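You operate a simulated robot arm through the tools that you are given. There is no shell and no other tool.

Carry out the task below with a simulated robot arm. There is one attempt and no reset: what you move stays moved.

JOB
Wipe the dust off the pink tray, then stand both perfume bottles on it.
Fine: first lift the gold perfume bottle off on to the white table; use the pink cloth and lay it back. Set down upright: gold perfume bottle, teal perfume bottle. What is to be rubbed or washed off counts as gone when no trace of it is left.

The check looks at the end state, three seconds after you hand in, the way a careful person would. Anything else that was tipped, shoved, dropped, spilled or broken makes it a failure. Flat cloth is picked up by pressing the open fingertips on it (5 to 10 N) and closing them slowly along it; thin cloth reads only 2 to 8 mm in the jaws.

ROBOT AND FRAMES
A 6-joint arm with a three-finger gripper, fixed in place. Base frame: the origin is on the floor under the middle of its stand, x ahead of it, y to its left, z up. Readings come in cm, rad, newtons and seconds.
It reaches about 121.3 cm from its shoulder. Its first joint turns from -2.897 to 2.897 rad. Payload 4.89 kg.
The tool frame sits at the grasp point between the pads (the TCP): z along the fingers, y along the line on which they close. The tips reach 3 cm beyond it. The gripper opens to 16.4 cm; its body begins 12.5 cm behind the TCP.
Orientation is told as [roll, pitch, yaw] about the base's x, y, z axes, in that order, counted from this pose: with the fingers straight down and closing along the base's y, the tool's x points along the base's -x, its y along +y and its z along -z.

CONTROLS
- The arm moves only by the tool step_arm. Its argument "rows" is a list of rows, each an object of numbers (a shift or turn left out is 0, a gripper value left out holds the last): "jaw": the opening in per cent of the stroke, from 0 (shut) to 100 (fully open); "tx", "ty", "tz": the shift along the tool's x, y, z in m; "rx", "ry", "rz": the turn, a rotation vector about the tool's x, y, z in rad. In form: [{"jaw": .., "tx": .., "ty": .., "tz": .., "rx": .., "ry": .., "rz": ..}, ...]. A call has 1 to 20 rows; each row is the pose to reach, as a shift and turn from the pose commanded when the call began, along the tool's axes at that moment. A row lasts 0.2 s, in which the tool goes at most 5 cm and 0.15 rad; a call with a longer step from one row to the next is refused whole, and so is a gripper value outside its range. Where a pose cannot be reached the arm comes as near as it can. A force on the tool above 70 N (or 10 N above the force at the start of the call, whichever is more), or a blocked arm, ends the call early, and 0.2 s more pass. Each finger travels about 10.8 cm/s and halts on what it meets, pressing with about 20 N; the grip force reading is that of the motor and also rises with nothing between the fingers. The clock runs only during rows and for 0.2 s after the last one: add rows that repeat a pose to give the fingers time. The reply holds the time, the measured pose of the TCP, the force on the tool along the base axes, the opening and the grip force, in the units named above and with some noise, with the torque about the TCP (base axes, N m) and any sound that the robot's microphone picked up, and new pictures: "pictures" is both (left out), scene, wrist or none.
- Cameras (640 x 400 px; columns grow to the right, rows downward): "scene" is fixed at [39.97, 49.84, 131.02]; the picture's right is [-0.99, -0.17, 0.00], its down [-0.06, 0.34, -0.94] and it looks along [0.16, -0.93, -0.34] (base axes); focal length 308 px, centre (320, 200). "wrist" rides on the gripper at [7.6, -0.2, -15.2] in the tool frame; the picture's right is [0.02, 1.00, 0.00], its down [-0.88, 0.02, -0.47] and it looks along [-0.47, 0.01, 0.88] (tool axes); focal length 247 px, centre (320, 200). There is no depth. A picture from a camera that has moved, and an enlarged one, comes with that camera's place and axes in the base frame and with its lens.
- raise_lower(by): moves the trunk up (or, below 0, down) by that many cm; the arm rides with it, the base frame stays. It gives what a move gives, with no picture.
- zoom(camera, box): a new picture of the part [left, top, right, bottom] of that camera's present view, enlarged. The clock stands still meanwhile.
- finish_job(): hands the job in; it is judged then, once.

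Places have to be worked out from the pictures, the camera data and where the tool is seen. Open the gripper and draw the arm clear of the work before you hand the job in, unless the task says otherwise.

The tools are called after "Call:" as a command line: name --argument value ..., lists and objects as JSON in quotes. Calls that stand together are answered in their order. step_arm: Moves the arm, as the interface text tells. Its arguments: {"type":"object","properties":{"rows":{"type":"array"},"pictures":{"type":"string","enum":["both","scene","wrist","none"]}},"required":["rows"]} The other tools are called the same way: raise_lower (by) moves the trunk up or down; zoom (camera, box) takes an enlarged picture of a part of a camera's view; finish_job () hands the job in.

At the start:

```text
time: 0.0
tcp_pos: [56.79, -37.61, 106.27]
tcp_rot: [0.0, 0.0, 0.0]
contact_force: [0.5, 0.7, -0.6]
torque: [-0.02, -0.01, 0.0]
finger_gap: 16.41
grasp_force: 0.0
trunk travel left (down, up): [-17.5, 21.5]
```

scene: 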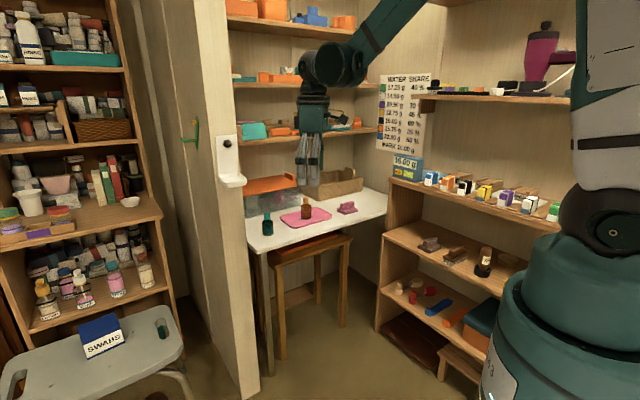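
wrist: 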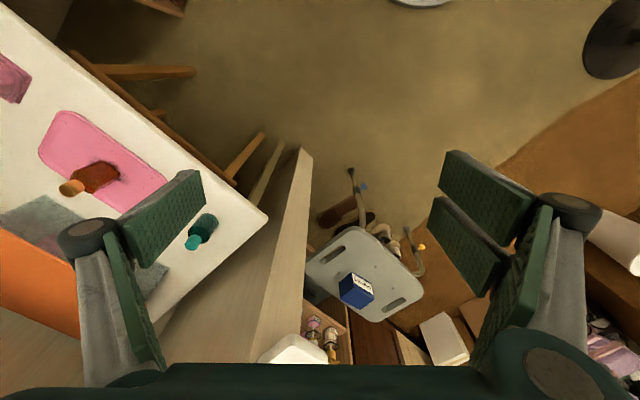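

I'll look at the white table from both cameras before moving.

Call:
zoom --camera "scene" --box '[235, 160, 395, 260]'

Call:
zoom --camera "wrist" --box '[0, 20, 280, 320]'

```text
4.00 times, centred on (315, 210) of scene
camera zoom: at [39.97, 49.84, 131.02], right [-0.99, -0.17, 0.0], down [-0.06, 0.34, -0.94], along [0.16, -0.93, -0.34], focal length 1234 px, centre (340, 160)
```

zoom: 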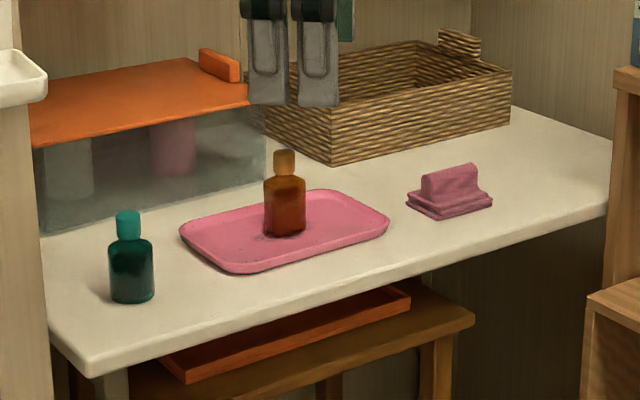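

```text
1.33 times, centred on (140, 170) of wrist
camera zoom: at [49.2, -37.81, 121.58], right [-0.02, 1.0, 0.0], down [0.88, 0.02, 0.47], along [0.47, 0.01, -0.88], focal length 329 px, centre (560, 240)
```

zoom: 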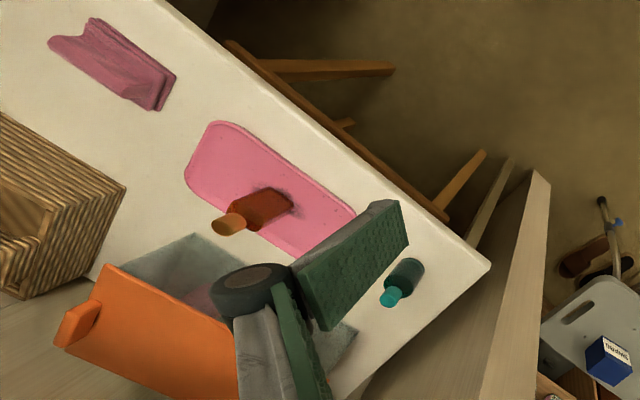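

The gold bottle stands on the tray at roughly (69, -81, 74), with the teal bottle on the table to its +x side and the cloth on the -x side. I'll zoom in further to see the dust and the details of each object.

Call:
zoom --camera "scene" --box '[274, 190, 338, 230]'

Call:
zoom --camera "scene" --box '[328, 190, 376, 220]'

Call:
zoom --camera "wrist" --box '[0, 40, 192, 200]'

Call:
zoom --camera "scene" --box '[220, 0, 460, 240]'

```text
10.00 times, centred on (306, 210) of scene
camera zoom: at [39.97, 49.84, 131.02], right [-0.99, -0.17, 0.0], down [-0.06, 0.34, -0.94], along [0.16, -0.93, -0.34], focal length 3085 px, centre (460, 100)
```

zoom: 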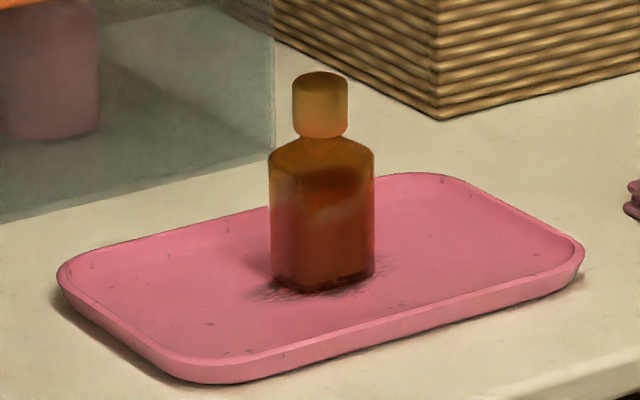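

```text
13.33 times, centred on (352, 205) of scene
camera zoom: at [39.97, 49.84, 131.02], right [-0.99, -0.17, 0.0], down [-0.06, 0.34, -0.94], along [0.16, -0.93, -0.34], focal length 4113 px, centre (-107, 133)
```

zoom: 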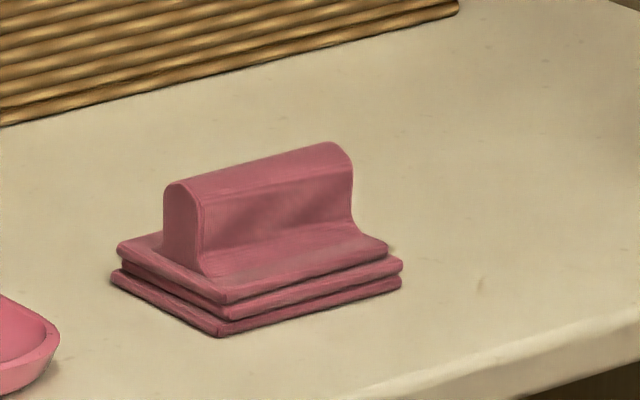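

```text
2.50 times, centred on (96, 120) of wrist
camera zoom: at [49.2, -37.81, 121.58], right [-0.02, 1.0, 0.0], down [0.88, 0.02, 0.47], along [0.47, 0.01, -0.88], focal length 617 px, centre (880, 400)
```

zoom: 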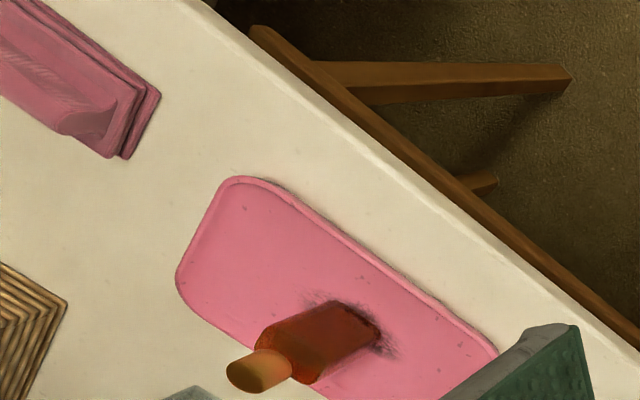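

```text
1.67 times, centred on (340, 120) of scene
camera zoom: at [39.97, 49.84, 131.02], right [-0.99, -0.17, 0.0], down [-0.06, 0.34, -0.94], along [0.16, -0.93, -0.34], focal length 514 px, centre (287, 333)
```

zoom: 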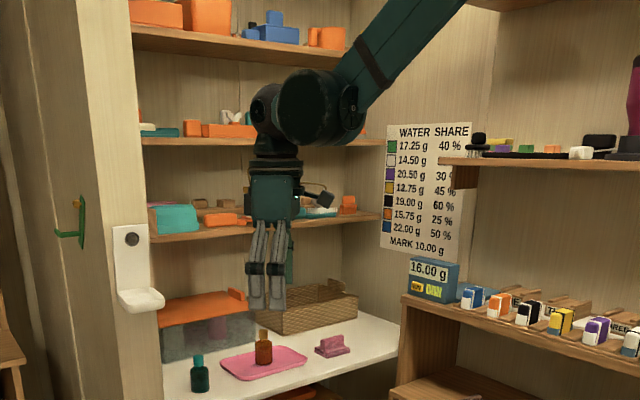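

The tray is turned about 45° to the base, and its long side runs along (0.7, 0.71). I estimate the objects at:
- tray centre: about (69, -82)
- gold bottle: about (69, -81)
- teal bottle: about (82, -63)
- cloth: about (51, -95), with its ridge parallel to the tray's long side

I'll move to a viewing pose above the table front with the tool yawed to match the table.

Call:
step_arm --rows '[{"tx": -0.0065, "ty": -0.043, "tz": 0.003, "rz": 0.097}, {"tx": -0.013, "ty": -0.086, "tz": 0.006, "rz": 0.194}, {"tx": -0.0195, "ty": -0.129, "tz": 0.009, "rz": 0.291}, {"tx": -0.026, "ty": -0.172, "tz": 0.012, "rz": 0.388}, {"tx": -0.0325, "ty": -0.215, "tz": 0.015, "rz": 0.485}, {"tx": -0.039, "ty": -0.258, "tz": 0.018, "rz": 0.582}, {"tx": -0.0455, "ty": -0.301, "tz": 0.021, "rz": 0.679}, {"tx": -0.052, "ty": -0.344, "tz": 0.023, "rz": 0.776}, {"tx": -0.052, "ty": -0.344, "tz": 0.023, "rz": 0.776}]' --pictures "both"

```text
time: 2.0
tcp_pos: [61.75, -72.19, 104.16]
tcp_rot: [0.0, 0.0, -0.776]
contact_force: [-0.1, -1.2, -0.3]
torque: [0.08, 0.0, -0.01]
finger_gap: 16.39
grasp_force: 0.1
trunk travel left (down, up): [-17.5, 21.5]
camera wrist: at [56.34, -66.93, 119.44], right [0.69, 0.73, 0.0], down [0.64, -0.6, 0.47], along [0.34, -0.32, -0.88], focal length 247 px, centre (320, 200)
```

scene: 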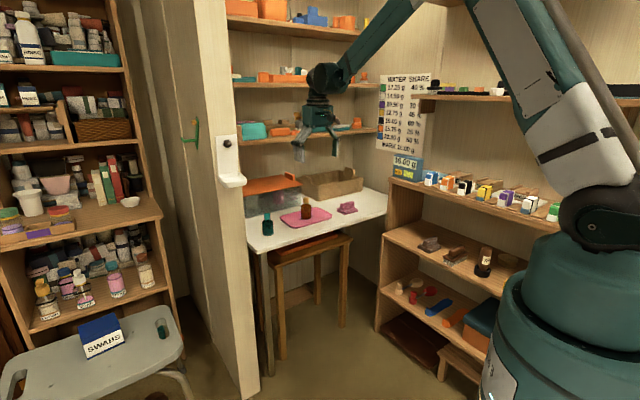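
wrist: 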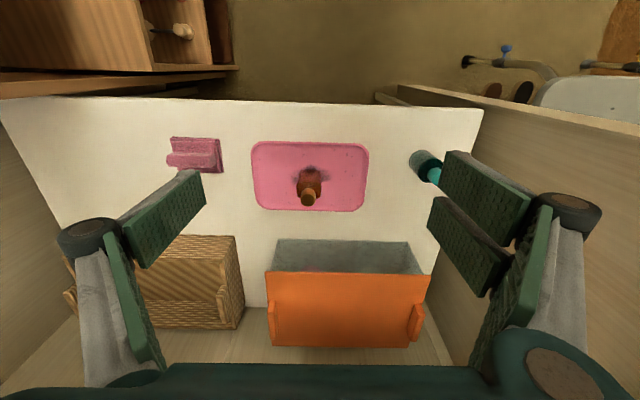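

The pose is good and the tray lines up squarely with the tool. I'll zoom in on the tray, cloth and bottles from here to get better positions.

Call:
zoom --camera "wrist" --box '[240, 130, 384, 220]'

Call:
zoom --camera "wrist" --box '[150, 120, 246, 180]'

Call:
zoom --camera "wrist" --box '[380, 130, 476, 190]'

```text
4.44 times, centred on (312, 175) of wrist
camera zoom: at [56.34, -66.93, 119.44], right [0.69, 0.73, 0.0], down [0.64, -0.6, 0.47], along [0.34, -0.32, -0.88], focal length 1098 px, centre (356, 311)
```

zoom: 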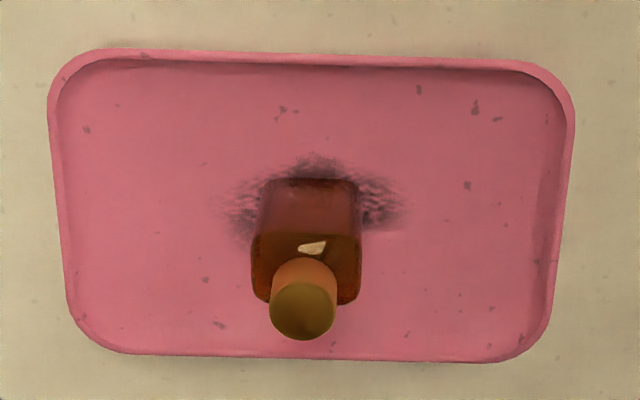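

```text
6.67 times, centred on (198, 150) of wrist
camera zoom: at [56.34, -66.93, 119.44], right [0.69, 0.73, 0.0], down [0.64, -0.6, 0.47], along [0.34, -0.32, -0.88], focal length 1646 px, centre (1133, 533)
```

zoom: 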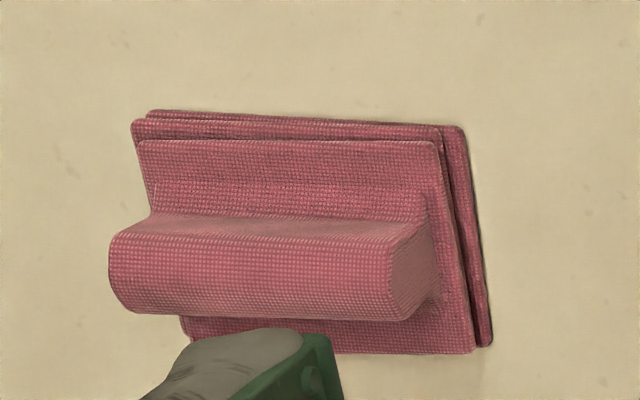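

```text
6.67 times, centred on (428, 160) of wrist
camera zoom: at [56.34, -66.93, 119.44], right [0.69, 0.73, 0.0], down [0.64, -0.6, 0.47], along [0.34, -0.32, -0.88], focal length 1646 px, centre (-400, 467)
```

zoom: 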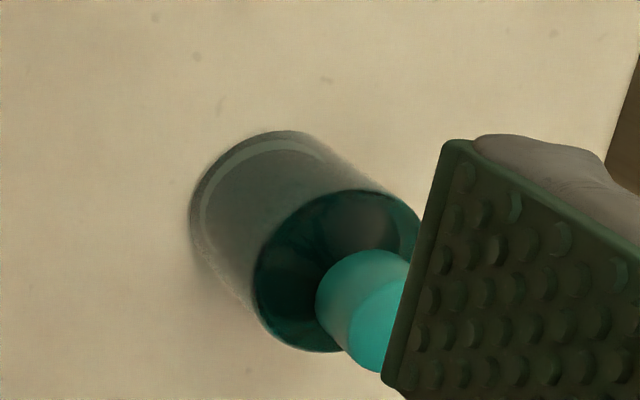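

The dust is a dark patch around and under the gold bottle, roughly 9 × 6 cm. By triangulation the bottle's axis is at about (69.0, -81.6), its cap top at z ≈ 83.5 and the tray floor at z ≈ 74.3. I'll narrow the jaws and move over the bottle while staying high.

Call:
step_arm --rows '[{"jaw": 60, "tx": -0.04, "ty": -0.005, "tz": 0.01}, {"tx": -0.08, "ty": -0.01, "tz": 0.02}, {"tx": -0.1176, "ty": -0.0159, "tz": 0.04}, {"tx": -0.1176, "ty": -0.0159, "tz": 0.04}, {"tx": -0.1176, "ty": -0.0159, "tz": 0.04}]'

```text
time: 3.2
tcp_pos: [69.1, -81.34, 100.04]
tcp_rot: [0.0, 0.0, -0.775]
contact_force: [0.8, -0.2, -0.5]
torque: [0.08, 0.05, 0.0]
finger_gap: 9.84
grasp_force: 0.0
trunk travel left (down, up): [-17.5, 21.5]
camera wrist: at [63.6, -76.2, 115.3], right [0.68, 0.73, 0.0], down [0.64, -0.6, 0.47], along [0.34, -0.32, -0.88], focal length 247 px, centre (320, 200)
```

scene: 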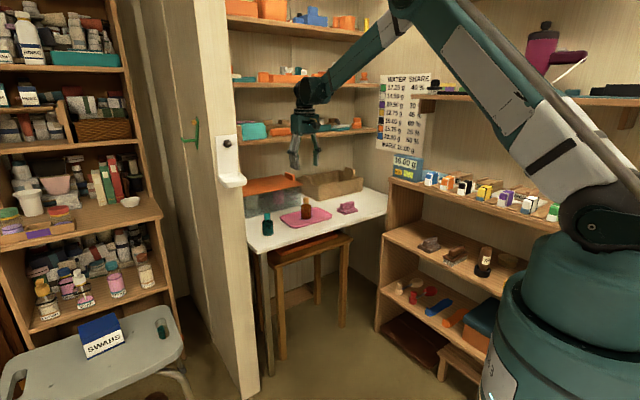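
wrist: 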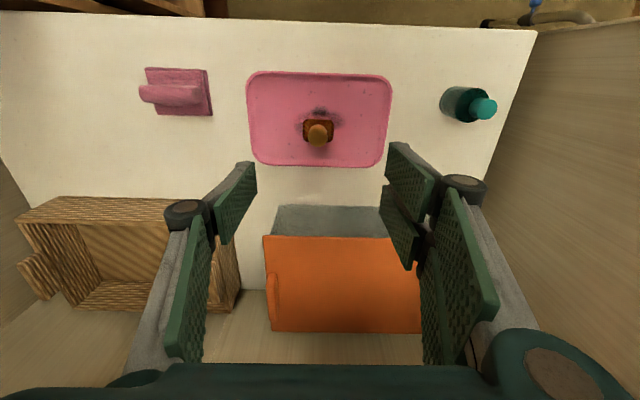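

Now I'm above the bottle with a clear view of everything. I'll zoom in to refine the bottle positions and check the arm's clearance from the shelf.

Call:
zoom --camera "wrist" --box '[240, 60, 400, 160]'

Call:
zoom --camera "wrist" --box '[416, 65, 512, 125]'

Call:
zoom --camera "scene" --box '[235, 70, 395, 170]'

```text
4.00 times, centred on (320, 110) of wrist
camera zoom: at [63.6, -76.2, 115.3], right [0.68, 0.73, 0.0], down [0.64, -0.6, 0.47], along [0.34, -0.32, -0.88], focal length 988 px, centre (320, 560)
```

zoom: 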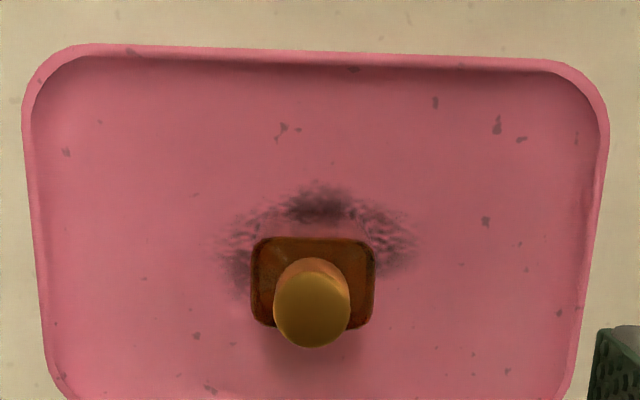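

```text
6.67 times, centred on (464, 95) of wrist
camera zoom: at [63.6, -76.2, 115.3], right [0.68, 0.73, 0.0], down [0.64, -0.6, 0.47], along [0.34, -0.32, -0.88], focal length 1646 px, centre (-640, 900)
```

zoom: 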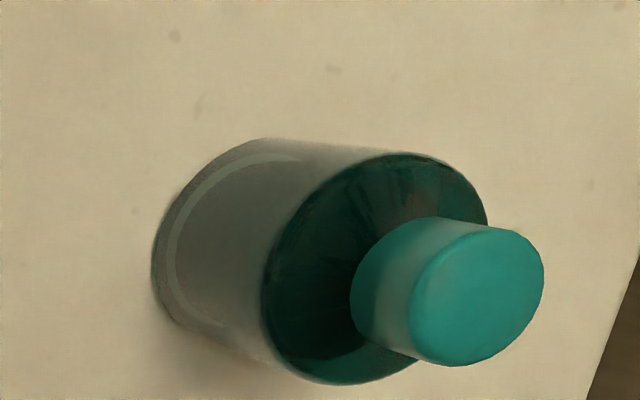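

```text
4.00 times, centred on (315, 120) of scene
camera zoom: at [39.97, 49.84, 131.02], right [-0.99, -0.17, 0.0], down [-0.06, 0.34, -0.94], along [0.16, -0.93, -0.34], focal length 1234 px, centre (340, 520)
```

zoom: 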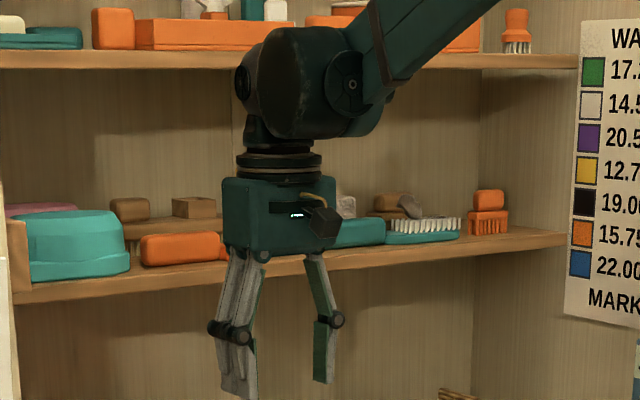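

Clearance to the shelf is fine, since its front edge is near e2 ≈ 127 and we're at 106. The bottle's axis is about 0.3 cm off the TCP, so I'll correct that and descend part way with the jaws at about 9.8 cm.

Call:
step_arm --rows '[{"tx": -0.0005, "ty": -0.003, "tz": 0.04}, {"tx": -0.001, "ty": -0.003, "tz": 0.08}, {"tx": -0.001, "ty": -0.003, "tz": 0.12}, {"tx": -0.001, "ty": -0.003, "tz": 0.16}, {"tx": -0.001, "ty": -0.003, "tz": 0.16}]'

```text
time: 4.4
tcp_pos: [69.16, -81.82, 83.98]
tcp_rot: [0.0, -0.001, -0.775]
contact_force: [-0.2, 0.3, 0.0]
torque: [0.03, 0.03, -0.02]
finger_gap: 9.83
grasp_force: 0.1
trunk travel left (down, up): [-17.5, 21.5]
camera wrist: at [63.58, -76.56, 99.24], right [0.68, 0.73, 0.0], down [0.64, -0.6, 0.47], along [0.34, -0.32, -0.88], focal length 247 px, centre (320, 200)
```

scene: 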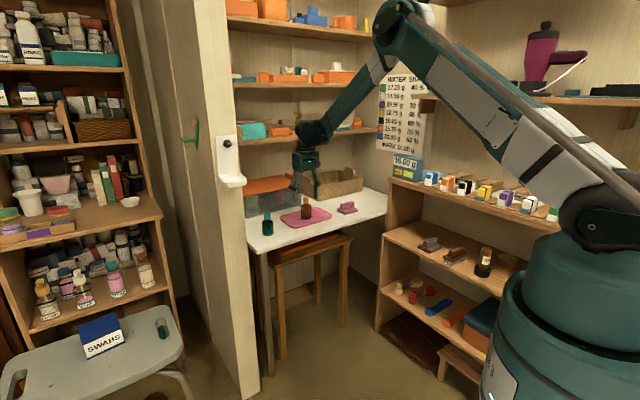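
wrist: 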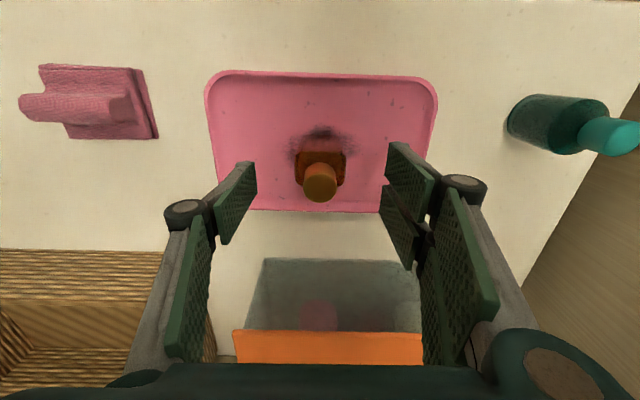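

The bottle is centred between the fingers. I'll go down to TCP z ≈ 78.3, with the tips about 1 cm above the tray floor, and close slowly.

Call:
step_arm --rows '[{"tz": 0.02}, {"tz": 0.04}, {"tz": 0.057}, {"tz": 0.057}]'

Call:
zoom --camera "scene" --box '[259, 160, 355, 220]'

```text
time: 5.4
tcp_pos: [69.18, -81.73, 78.29]
tcp_rot: [0.001, 0.001, -0.776]
contact_force: [0.7, -0.1, -0.2]
torque: [0.05, 0.04, -0.01]
finger_gap: 9.83
grasp_force: 0.1
trunk travel left (down, up): [-17.5, 21.5]
camera wrist: at [63.74, -76.55, 93.59], right [0.68, 0.73, 0.0], down [0.64, -0.6, 0.47], along [0.34, -0.32, -0.88], focal length 247 px, centre (320, 200)
```

scene: 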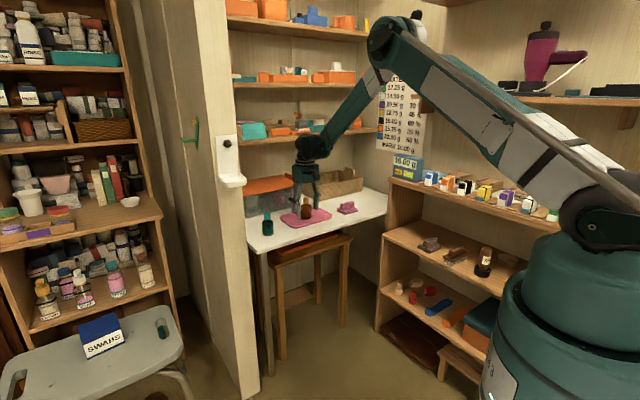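
wrist: 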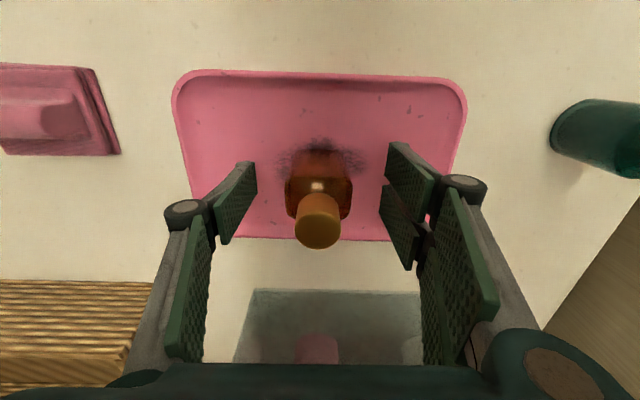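

```text
6.67 times, centred on (307, 190) of scene
camera zoom: at [39.97, 49.84, 131.02], right [-0.99, -0.17, 0.0], down [-0.06, 0.34, -0.94], along [0.16, -0.93, -0.34], focal length 2056 px, centre (407, 267)
```

zoom: 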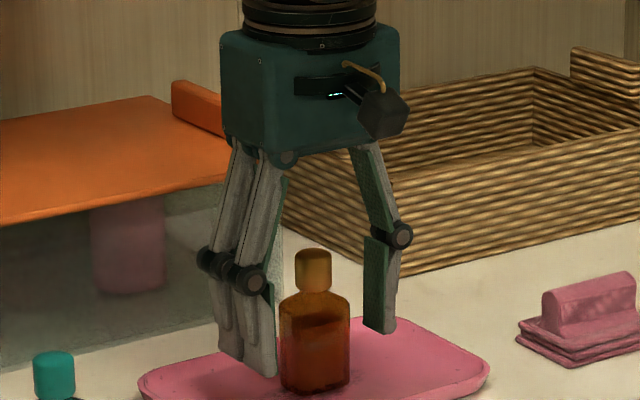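

The bottle sits squarely between the pads. I'm closing the jaws gradually on the body.

Call:
step_arm --rows '[{"jaw": 52}, {"jaw": 45}, {"jaw": 39}, {"jaw": 34}, {"jaw": 30}, {"jaw": 27}, {"jaw": 24}, {"jaw": 21}, {"jaw": 18}, {"jaw": 15}, {"jaw": 15}, {"jaw": 15}]'

```text
time: 8.0
tcp_pos: [69.23, -81.76, 78.4]
tcp_rot: [0.001, 0.0, -0.776]
contact_force: [-0.5, -0.5, 1.4]
torque: [-0.02, 0.0, 0.02]
finger_gap: 4.58
grasp_force: 20.1
trunk travel left (down, up): [-17.5, 21.5]
camera wrist: at [63.73, -76.54, 93.63], right [0.68, 0.73, 0.0], down [0.64, -0.6, 0.47], along [0.34, -0.32, -0.88], focal length 247 px, centre (320, 200)
```

scene: 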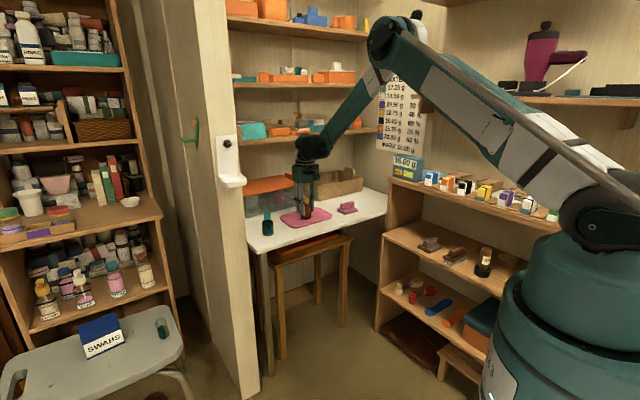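
wrist: 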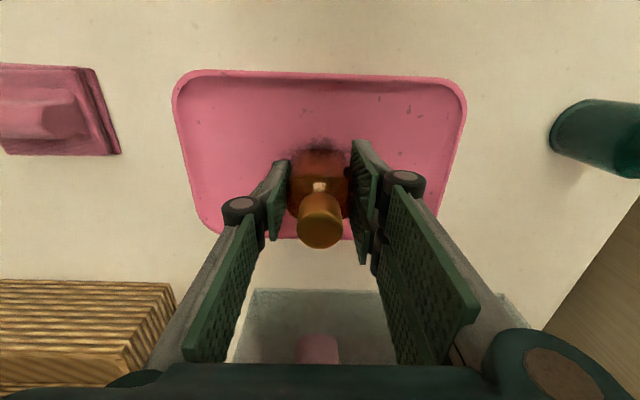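

The grip is firm, with a 4.58 cm gap at 20 N. I'll lift the bottle straight up about 12 cm.

Call:
step_arm --rows '[{"tz": -0.01}, {"tz": -0.03}, {"tz": -0.06}, {"tz": -0.09}, {"tz": -0.12}, {"tz": -0.12}]'

Call:
zoom --camera "scene" --box '[243, 150, 355, 220]'

```text
time: 9.4
tcp_pos: [69.14, -81.53, 90.26]
tcp_rot: [0.001, 0.001, -0.775]
contact_force: [-0.1, -0.1, -0.6]
torque: [-0.01, 0.02, 0.04]
finger_gap: 4.57
grasp_force: 19.9
trunk travel left (down, up): [-17.5, 21.5]
camera wrist: at [63.67, -76.4, 105.52], right [0.68, 0.73, 0.0], down [0.64, -0.6, 0.47], along [0.34, -0.32, -0.88], focal length 247 px, centre (320, 200)
```

scene: 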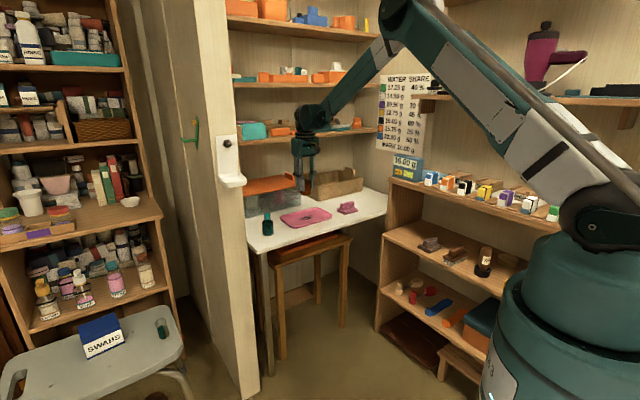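
wrist: 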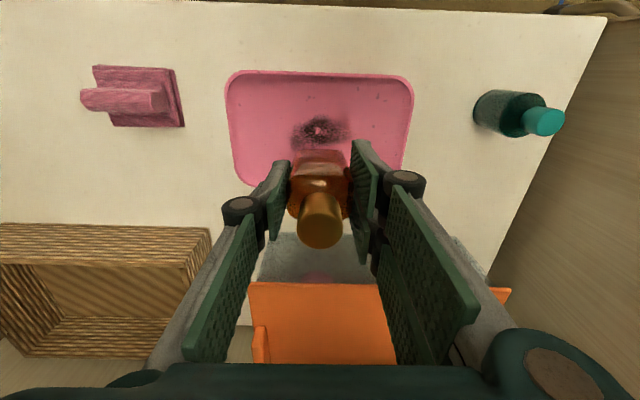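

```text
5.71 times, centred on (299, 185) of scene
camera zoom: at [39.97, 49.84, 131.02], right [-0.99, -0.17, 0.0], down [-0.06, 0.34, -0.94], along [0.16, -0.93, -0.34], focal length 1763 px, centre (440, 286)
```

zoom: 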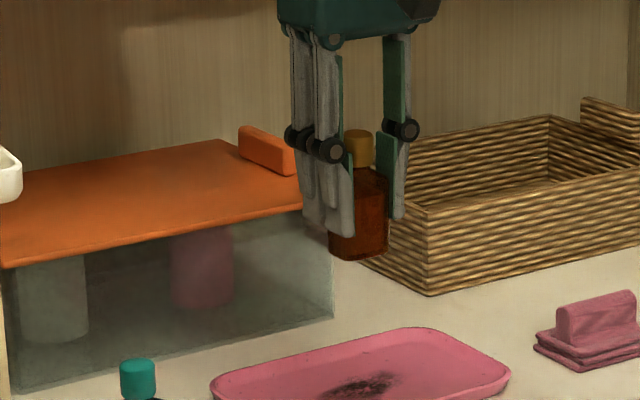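

The bottle is held upright and clear. I'll zoom in on the dust and the teal bottle while the view is open.

Call:
zoom --camera "wrist" --box '[264, 90, 376, 160]'

Call:
zoom --camera "wrist" --box '[456, 60, 584, 140]'

```text
5.71 times, centred on (320, 125) of wrist
camera zoom: at [63.67, -76.4, 105.52], right [0.68, 0.73, 0.0], down [0.64, -0.6, 0.47], along [0.34, -0.32, -0.88], focal length 1411 px, centre (320, 629)
```

zoom: 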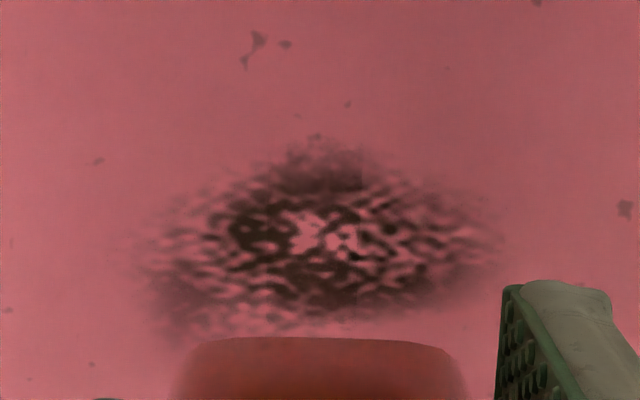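

```text
5.00 times, centred on (520, 100) of wrist
camera zoom: at [63.67, -76.4, 105.52], right [0.68, 0.73, 0.0], down [0.64, -0.6, 0.47], along [0.34, -0.32, -0.88], focal length 1235 px, centre (-680, 700)
```

zoom: 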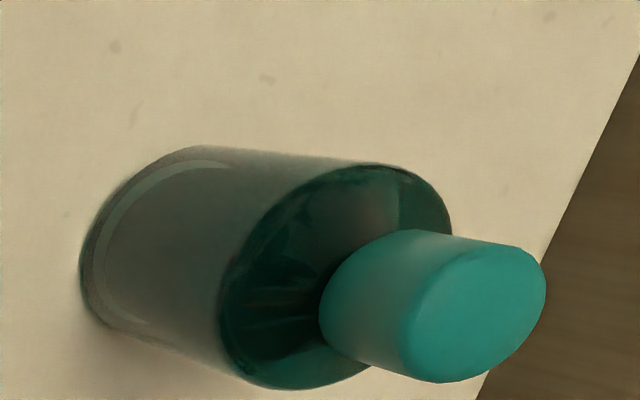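

The dust covers about e1 -14 to -5.7 and e2 104 to 108.5. The teal bottle's axis is at about e1 = 12, e2 = 103. I'll carry the gold bottle to the free spot behind and between the tray and the teal bottle, at e1 = 8.5, e2 = 112.

Call:
step_arm --rows '[{"tx": -0.012, "ty": 0.04}, {"tx": -0.025, "ty": 0.085}, {"tx": -0.04, "ty": 0.13}, {"tx": -0.055, "ty": 0.17}, {"tx": -0.055, "ty": 0.184}, {"tx": -0.055, "ty": 0.184}]'

Call:
zoom --camera "scene" --box '[211, 120, 339, 260]'

```text
time: 10.8
tcp_pos: [86.06, -72.36, 90.17]
tcp_rot: [-0.003, -0.001, -0.775]
contact_force: [-0.3, 0.5, -1.8]
torque: [-0.04, 0.06, -0.04]
finger_gap: 4.55
grasp_force: 20.4
trunk travel left (down, up): [-17.5, 21.5]
camera wrist: at [80.59, -67.15, 105.48], right [0.68, 0.73, 0.0], down [0.64, -0.6, 0.47], along [0.34, -0.32, -0.88], focal length 247 px, centre (320, 200)
```

scene: 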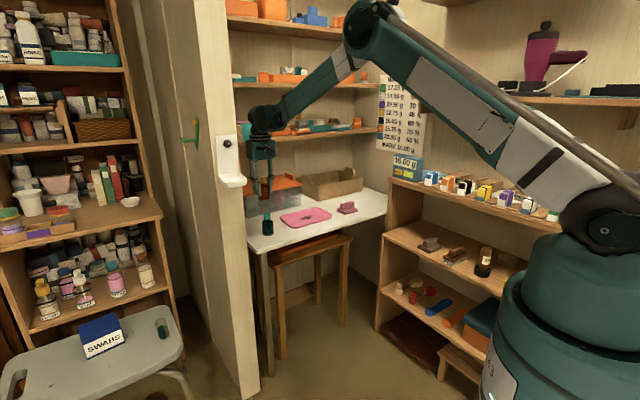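
wrist: 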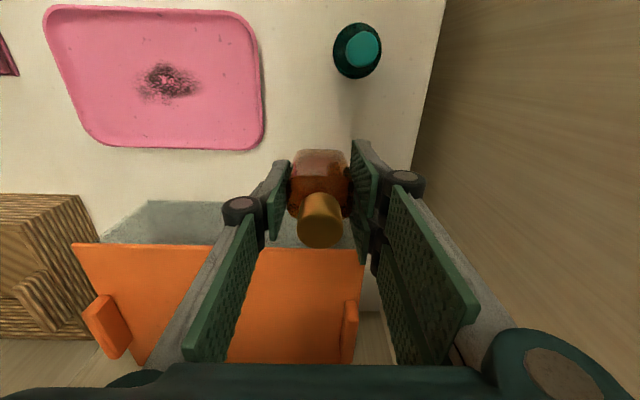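

```text
2.86 times, centred on (275, 190) of scene
camera zoom: at [39.97, 49.84, 131.02], right [-0.99, -0.17, 0.0], down [-0.06, 0.34, -0.94], along [0.16, -0.93, -0.34], focal length 881 px, centre (449, 229)
```

zoom: 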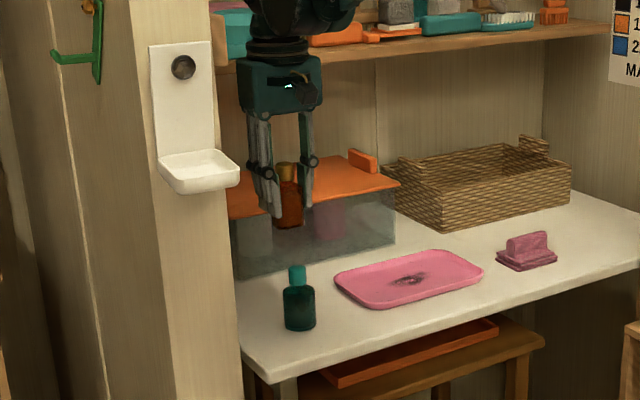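

The pose was reached and the spot is clear. I'll lower to just above the expected table contact.

Call:
step_arm --rows '[{"tz": 0.03}, {"tz": 0.06}, {"tz": 0.09}, {"tz": 0.112}, {"tz": 0.112}]'

Call:
zoom --camera "scene" --box '[235, 180, 315, 240]'

```text
time: 12.0
tcp_pos: [86.0, -72.32, 79.13]
tcp_rot: [0.0, -0.001, -0.776]
contact_force: [0.0, -0.1, -1.8]
torque: [0.05, 0.05, -0.01]
finger_gap: 4.57
grasp_force: 20.5
trunk travel left (down, up): [-17.5, 21.5]
camera wrist: at [80.46, -67.07, 94.38], right [0.68, 0.73, 0.0], down [0.64, -0.6, 0.47], along [0.34, -0.32, -0.88], focal length 247 px, centre (320, 200)
```

scene: 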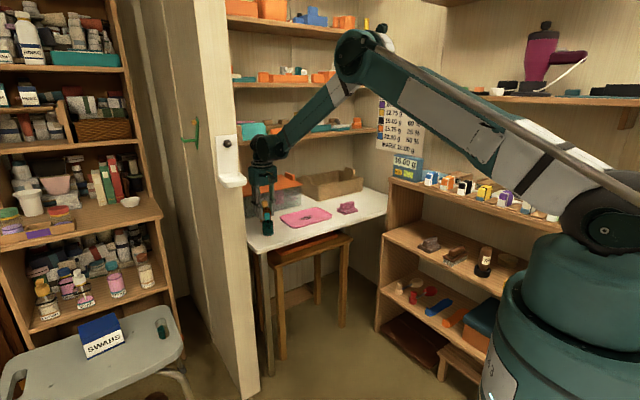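
wrist: 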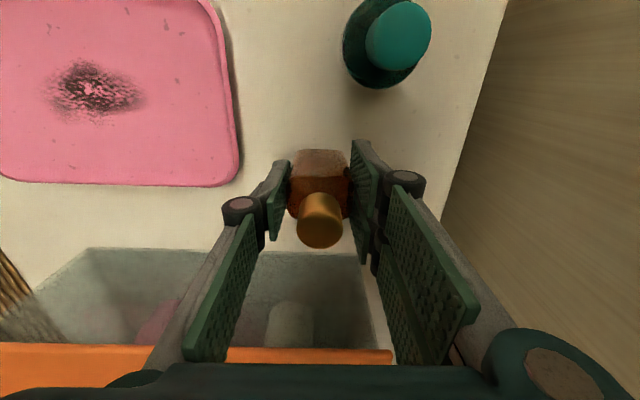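

```text
6.67 times, centred on (275, 210) of scene
camera zoom: at [39.97, 49.84, 131.02], right [-0.99, -0.17, 0.0], down [-0.06, 0.34, -0.94], along [0.16, -0.93, -0.34], focal length 2056 px, centre (620, 133)
```

zoom: 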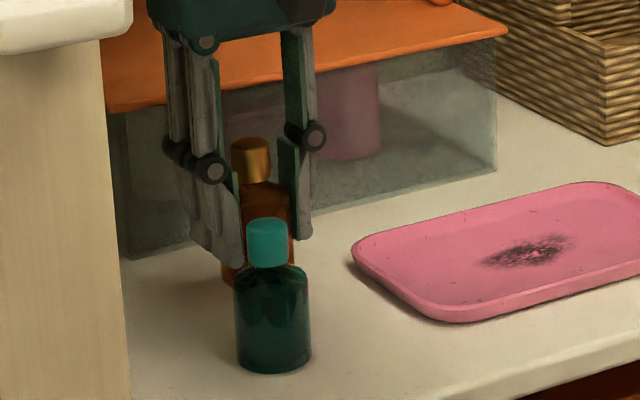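

The bottle is hanging just above the table. I'll lower it in small increments and watch the vertical force.

Call:
step_arm --rows '[{"tz": 0.005}, {"tz": 0.008}, {"tz": 0.01}, {"tz": 0.01}]' --pictures "none"

```text
time: 13.0
tcp_pos: [86.07, -72.35, 78.09]
tcp_rot: [0.0, 0.0, -0.776]
contact_force: [-0.5, 0.5, -1.5]
torque: [0.0, 0.0, -0.01]
finger_gap: 4.57
grasp_force: 19.4
trunk travel left (down, up): [-17.5, 21.5]
```

No contact yet, with Fz still around -1.5 N from the bottle's own weight. Continuing down in 2 mm steps.

Call:
step_arm --rows '[{"tz": 0.002}, {"tz": 0.003}, {"tz": 0.003}]' --pictures "none"

```text
time: 13.8
tcp_pos: [86.01, -72.49, 77.78]
tcp_rot: [0.0, 0.0, -0.774]
contact_force: [-1.1, 0.0, -2.2]
torque: [0.0, -0.01, -0.01]
finger_gap: 4.57
grasp_force: 19.7
trunk travel left (down, up): [-17.5, 21.5]
```

Call:
step_arm --rows '[{"tz": 0.001}, {"tz": 0.002}, {"tz": 0.002}]' --pictures "none"

```text
time: 14.6
tcp_pos: [86.03, -72.38, 77.71]
tcp_rot: [0.001, 0.0, -0.774]
contact_force: [2.8, -2.4, 9.0]
torque: [-0.11, -0.09, 0.05]
finger_gap: 4.55
grasp_force: 20.2
trunk travel left (down, up): [-17.5, 21.5]
```

Contact with the table: Fz has risen to +9 N. I'll ease the grip open slowly.

Call:
step_arm --rows '[{"jaw": 26}, {"jaw": 28}, {"jaw": 30}, {"jaw": 33}, {"jaw": 37}, {"jaw": 42}, {"jaw": 42}]'

Call:
zoom --camera "scene" --box '[235, 180, 315, 240]'

```text
time: 16.2
tcp_pos: [86.06, -72.45, 77.63]
tcp_rot: [0.0, 0.001, -0.775]
contact_force: [-0.7, -0.2, 0.6]
torque: [0.02, 0.01, 0.0]
finger_gap: 6.88
grasp_force: 0.1
trunk travel left (down, up): [-17.5, 21.5]
camera wrist: at [80.54, -67.2, 92.96], right [0.68, 0.73, 0.0], down [0.64, -0.6, 0.47], along [0.34, -0.32, -0.88], focal length 247 px, centre (320, 200)
```

scene: 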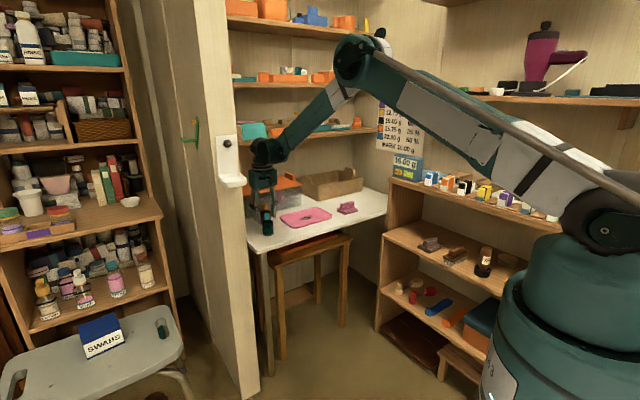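
wrist: 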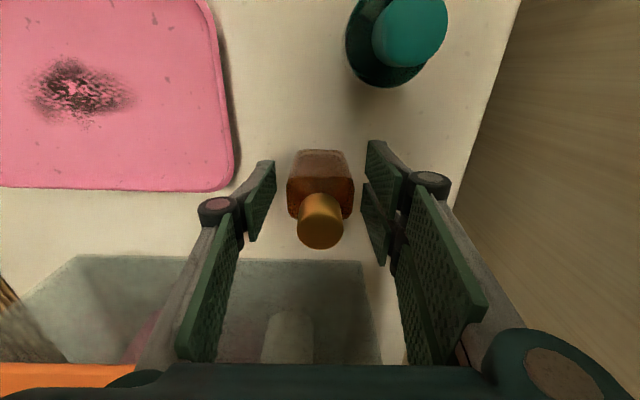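

```text
6.67 times, centred on (275, 210) of scene
camera zoom: at [39.97, 49.84, 131.02], right [-0.99, -0.17, 0.0], down [-0.06, 0.34, -0.94], along [0.16, -0.93, -0.34], focal length 2056 px, centre (620, 133)
```

zoom: 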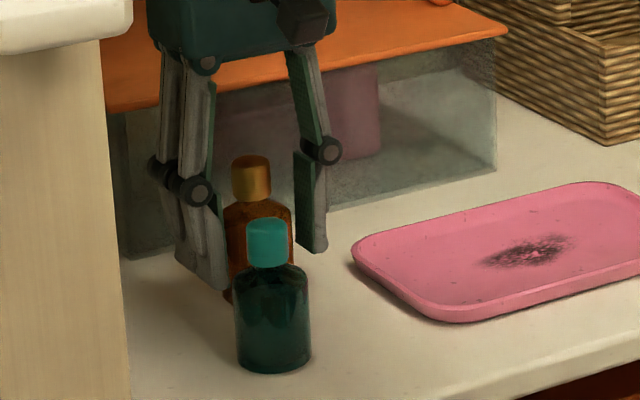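

The gold bottle stands upright on the table and has been released. I'll rise clear, then turn the tool 90° so the jaws close across the ridge, and move above the cloth.

Call:
step_arm --rows '[{"tz": -0.02}, {"tz": -0.06}, {"tz": -0.1}, {"tz": -0.14}, {"tz": -0.16, "tx": 0.005, "ty": -0.02, "rz": 0.13}, {"tz": -0.18, "tx": 0.014, "ty": -0.055, "rz": 0.27}, {"tz": -0.2, "tx": 0.023, "ty": -0.093, "rz": 0.41}, {"tz": -0.21, "tx": 0.032, "ty": -0.131, "rz": 0.55}, {"tz": -0.224, "tx": 0.042, "ty": -0.169, "rz": 0.69}, {"tz": -0.224, "tx": 0.051, "ty": -0.207, "rz": 0.83}, {"tz": -0.224, "tx": 0.06, "ty": -0.245, "rz": 0.97}, {"tz": -0.224, "tx": 0.07, "ty": -0.283, "rz": 1.11}, {"tz": -0.224, "tx": 0.08, "ty": -0.321, "rz": 1.25}, {"tz": -0.224, "tx": 0.09, "ty": -0.359, "rz": 1.39}, {"tz": -0.224, "tx": 0.098, "ty": -0.397, "rz": 1.5}, {"tz": -0.224, "tx": 0.098, "ty": -0.397, "rz": 1.571}, {"tz": -0.224, "tx": 0.098, "ty": -0.397, "rz": 1.571}]'

```text
time: 19.8
tcp_pos: [51.25, -93.82, 100.1]
tcp_rot: [0.0, 0.002, -2.348]
contact_force: [-0.1, 0.5, -0.7]
torque: [0.0, -0.06, 0.01]
finger_gap: 6.89
grasp_force: 0.1
trunk travel left (down, up): [-17.5, 21.5]
camera wrist: at [56.46, -88.24, 115.3], right [0.73, -0.69, 0.0], down [-0.6, -0.64, 0.47], along [-0.32, -0.34, -0.88], focal length 247 px, centre (320, 200)
```

scene: 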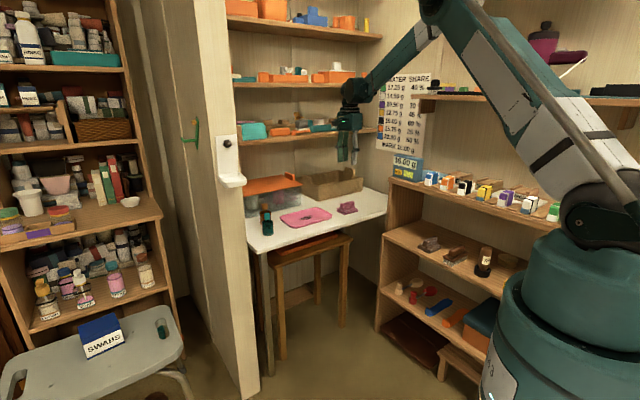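
wrist: 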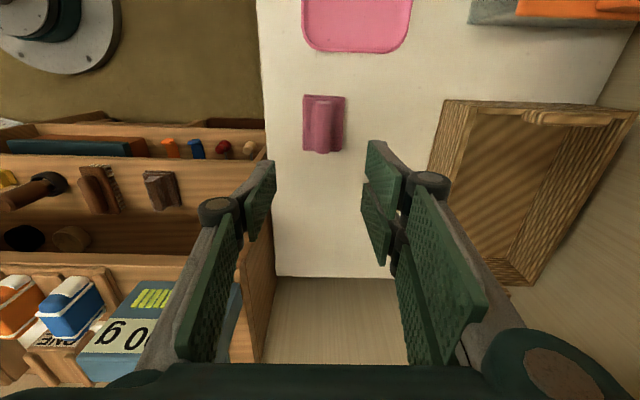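

The tool is turned and above the cloth, with the ridge running across the closing direction. I'll zoom in to centre it exactly.

Call:
zoom --camera "wrist" --box '[280, 80, 376, 170]'

Call:
zoom --camera "scene" --box '[235, 180, 395, 260]'

```text
4.44 times, centred on (328, 125) of wrist
camera zoom: at [56.46, -88.24, 115.3], right [0.73, -0.69, 0.0], down [-0.6, -0.64, 0.47], along [-0.32, -0.34, -0.88], focal length 1098 px, centre (284, 533)
```

zoom: 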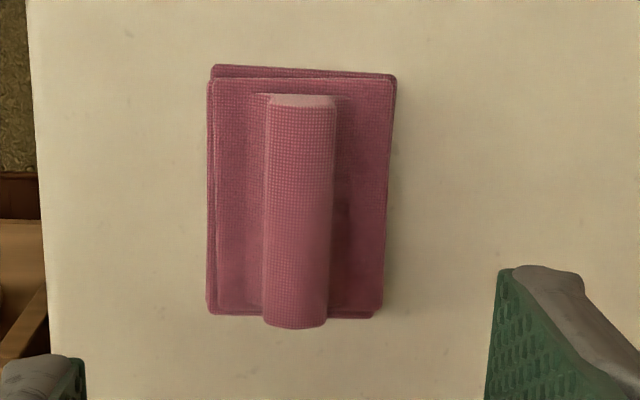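

```text
4.00 times, centred on (315, 220) of scene
camera zoom: at [39.97, 49.84, 131.02], right [-0.99, -0.17, 0.0], down [-0.06, 0.34, -0.94], along [0.16, -0.93, -0.34], focal length 1234 px, centre (340, 120)
```

zoom: 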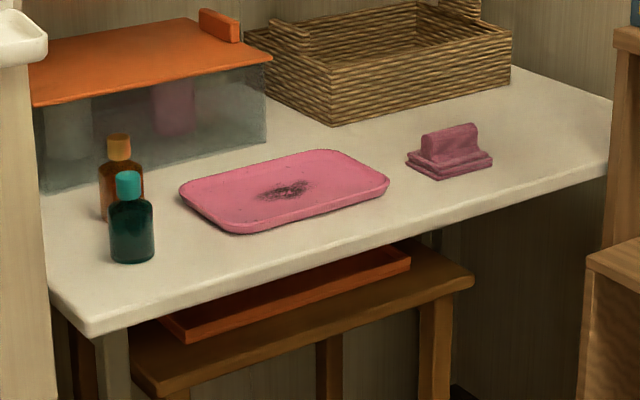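

The ridge is parallel to the tool, and about 0.4 cm off in +e2 and 0.3 cm in -e1. I'll correct that and descend to just above it.

Call:
step_arm --rows '[{"tx": -0.002, "ty": 0.004, "tz": 0.04}, {"tx": -0.003, "ty": 0.004, "tz": 0.08}, {"tx": -0.003, "ty": 0.004, "tz": 0.12}, {"tx": -0.003, "ty": 0.004, "tz": 0.16}, {"tx": -0.003, "ty": 0.004, "tz": 0.18}, {"tx": -0.003, "ty": 0.004, "tz": 0.18}]'

Call:
zoom --camera "scene" --box '[299, 165, 395, 225]'

```text
time: 21.2
tcp_pos: [51.37, -94.26, 81.93]
tcp_rot: [-0.001, 0.001, -2.346]
contact_force: [0.3, -1.0, 0.3]
torque: [0.07, 0.0, 0.02]
finger_gap: 6.88
grasp_force: 0.1
trunk travel left (down, up): [-17.5, 21.5]
camera wrist: at [56.64, -88.64, 97.18], right [0.73, -0.68, 0.0], down [-0.6, -0.64, 0.47], along [-0.32, -0.34, -0.88], focal length 247 px, centre (320, 200)
```

scene: 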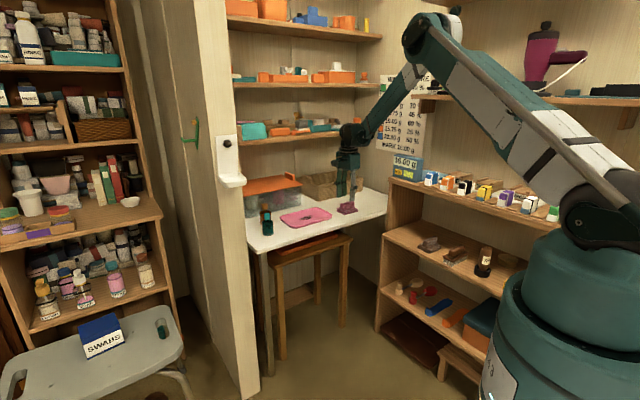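
wrist: 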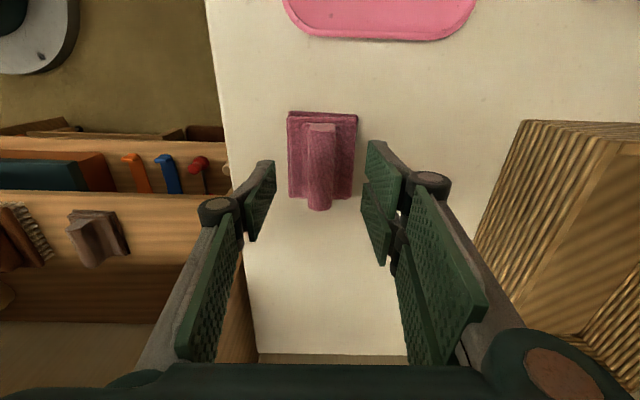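

```text
6.67 times, centred on (347, 195) of scene
camera zoom: at [39.97, 49.84, 131.02], right [-0.99, -0.17, 0.0], down [-0.06, 0.34, -0.94], along [0.16, -0.93, -0.34], focal length 2056 px, centre (140, 233)
```

zoom: 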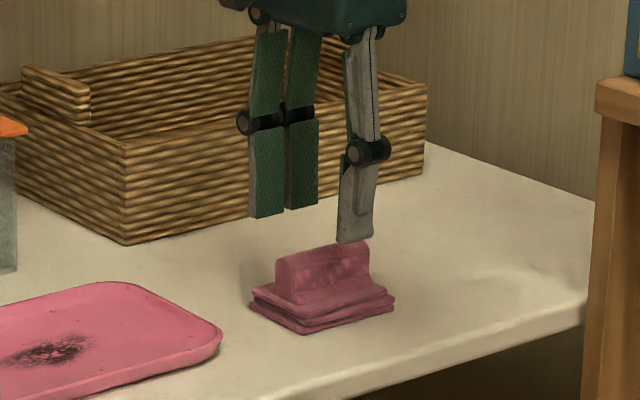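

The fingers straddle the ridge centrally. I'll descend to TCP z ≈ 78.3, which puts the tips just above the cloth base, and check the force.

Call:
step_arm --rows '[{"tz": 0.012}, {"tz": 0.024}, {"tz": 0.032}, {"tz": 0.036}, {"tz": 0.036}]'

Call:
zoom --camera "scene" --box '[323, 180, 387, 220]'

```text
time: 22.4
tcp_pos: [51.29, -94.29, 78.52]
tcp_rot: [-0.002, -0.001, -2.347]
contact_force: [-0.4, -1.0, 0.0]
torque: [0.01, -0.03, 0.01]
finger_gap: 6.9
grasp_force: 0.1
trunk travel left (down, up): [-17.5, 21.5]
camera wrist: at [56.53, -88.79, 93.71], right [0.73, -0.68, 0.0], down [-0.6, -0.64, 0.47], along [-0.32, -0.34, -0.88], focal length 247 px, centre (320, 200)
```

scene: 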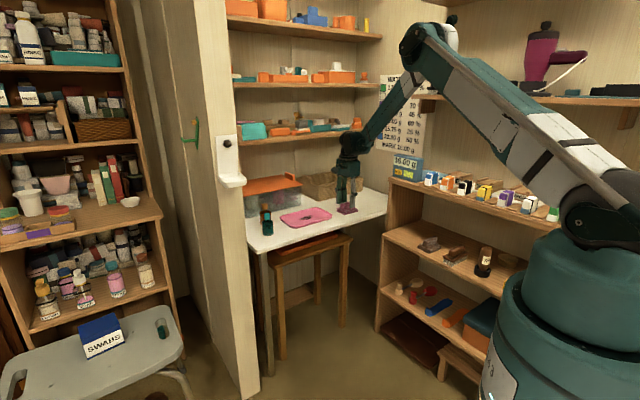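
wrist: 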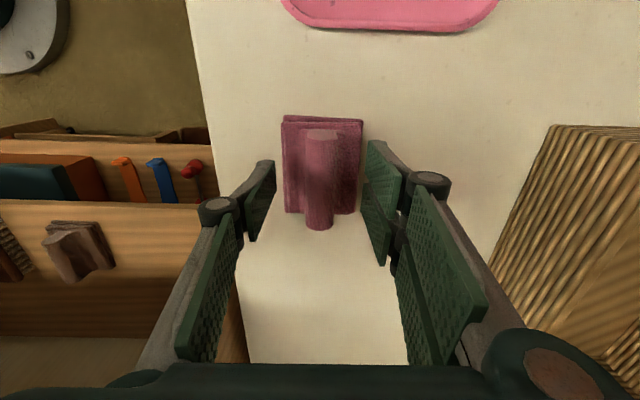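

```text
10.00 times, centred on (355, 200) of scene
camera zoom: at [39.97, 49.84, 131.02], right [-0.99, -0.17, 0.0], down [-0.06, 0.34, -0.94], along [0.16, -0.93, -0.34], focal length 3085 px, centre (-30, 200)
```

zoom: 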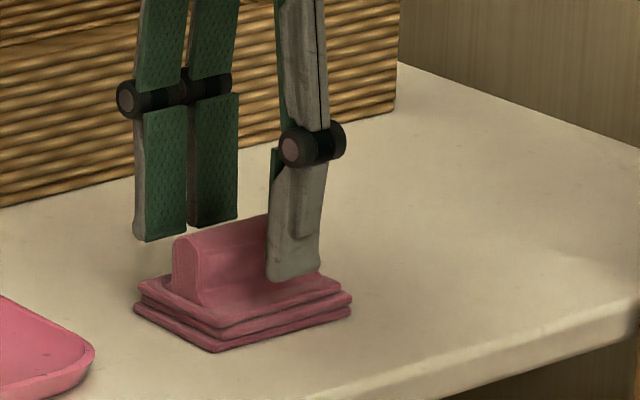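

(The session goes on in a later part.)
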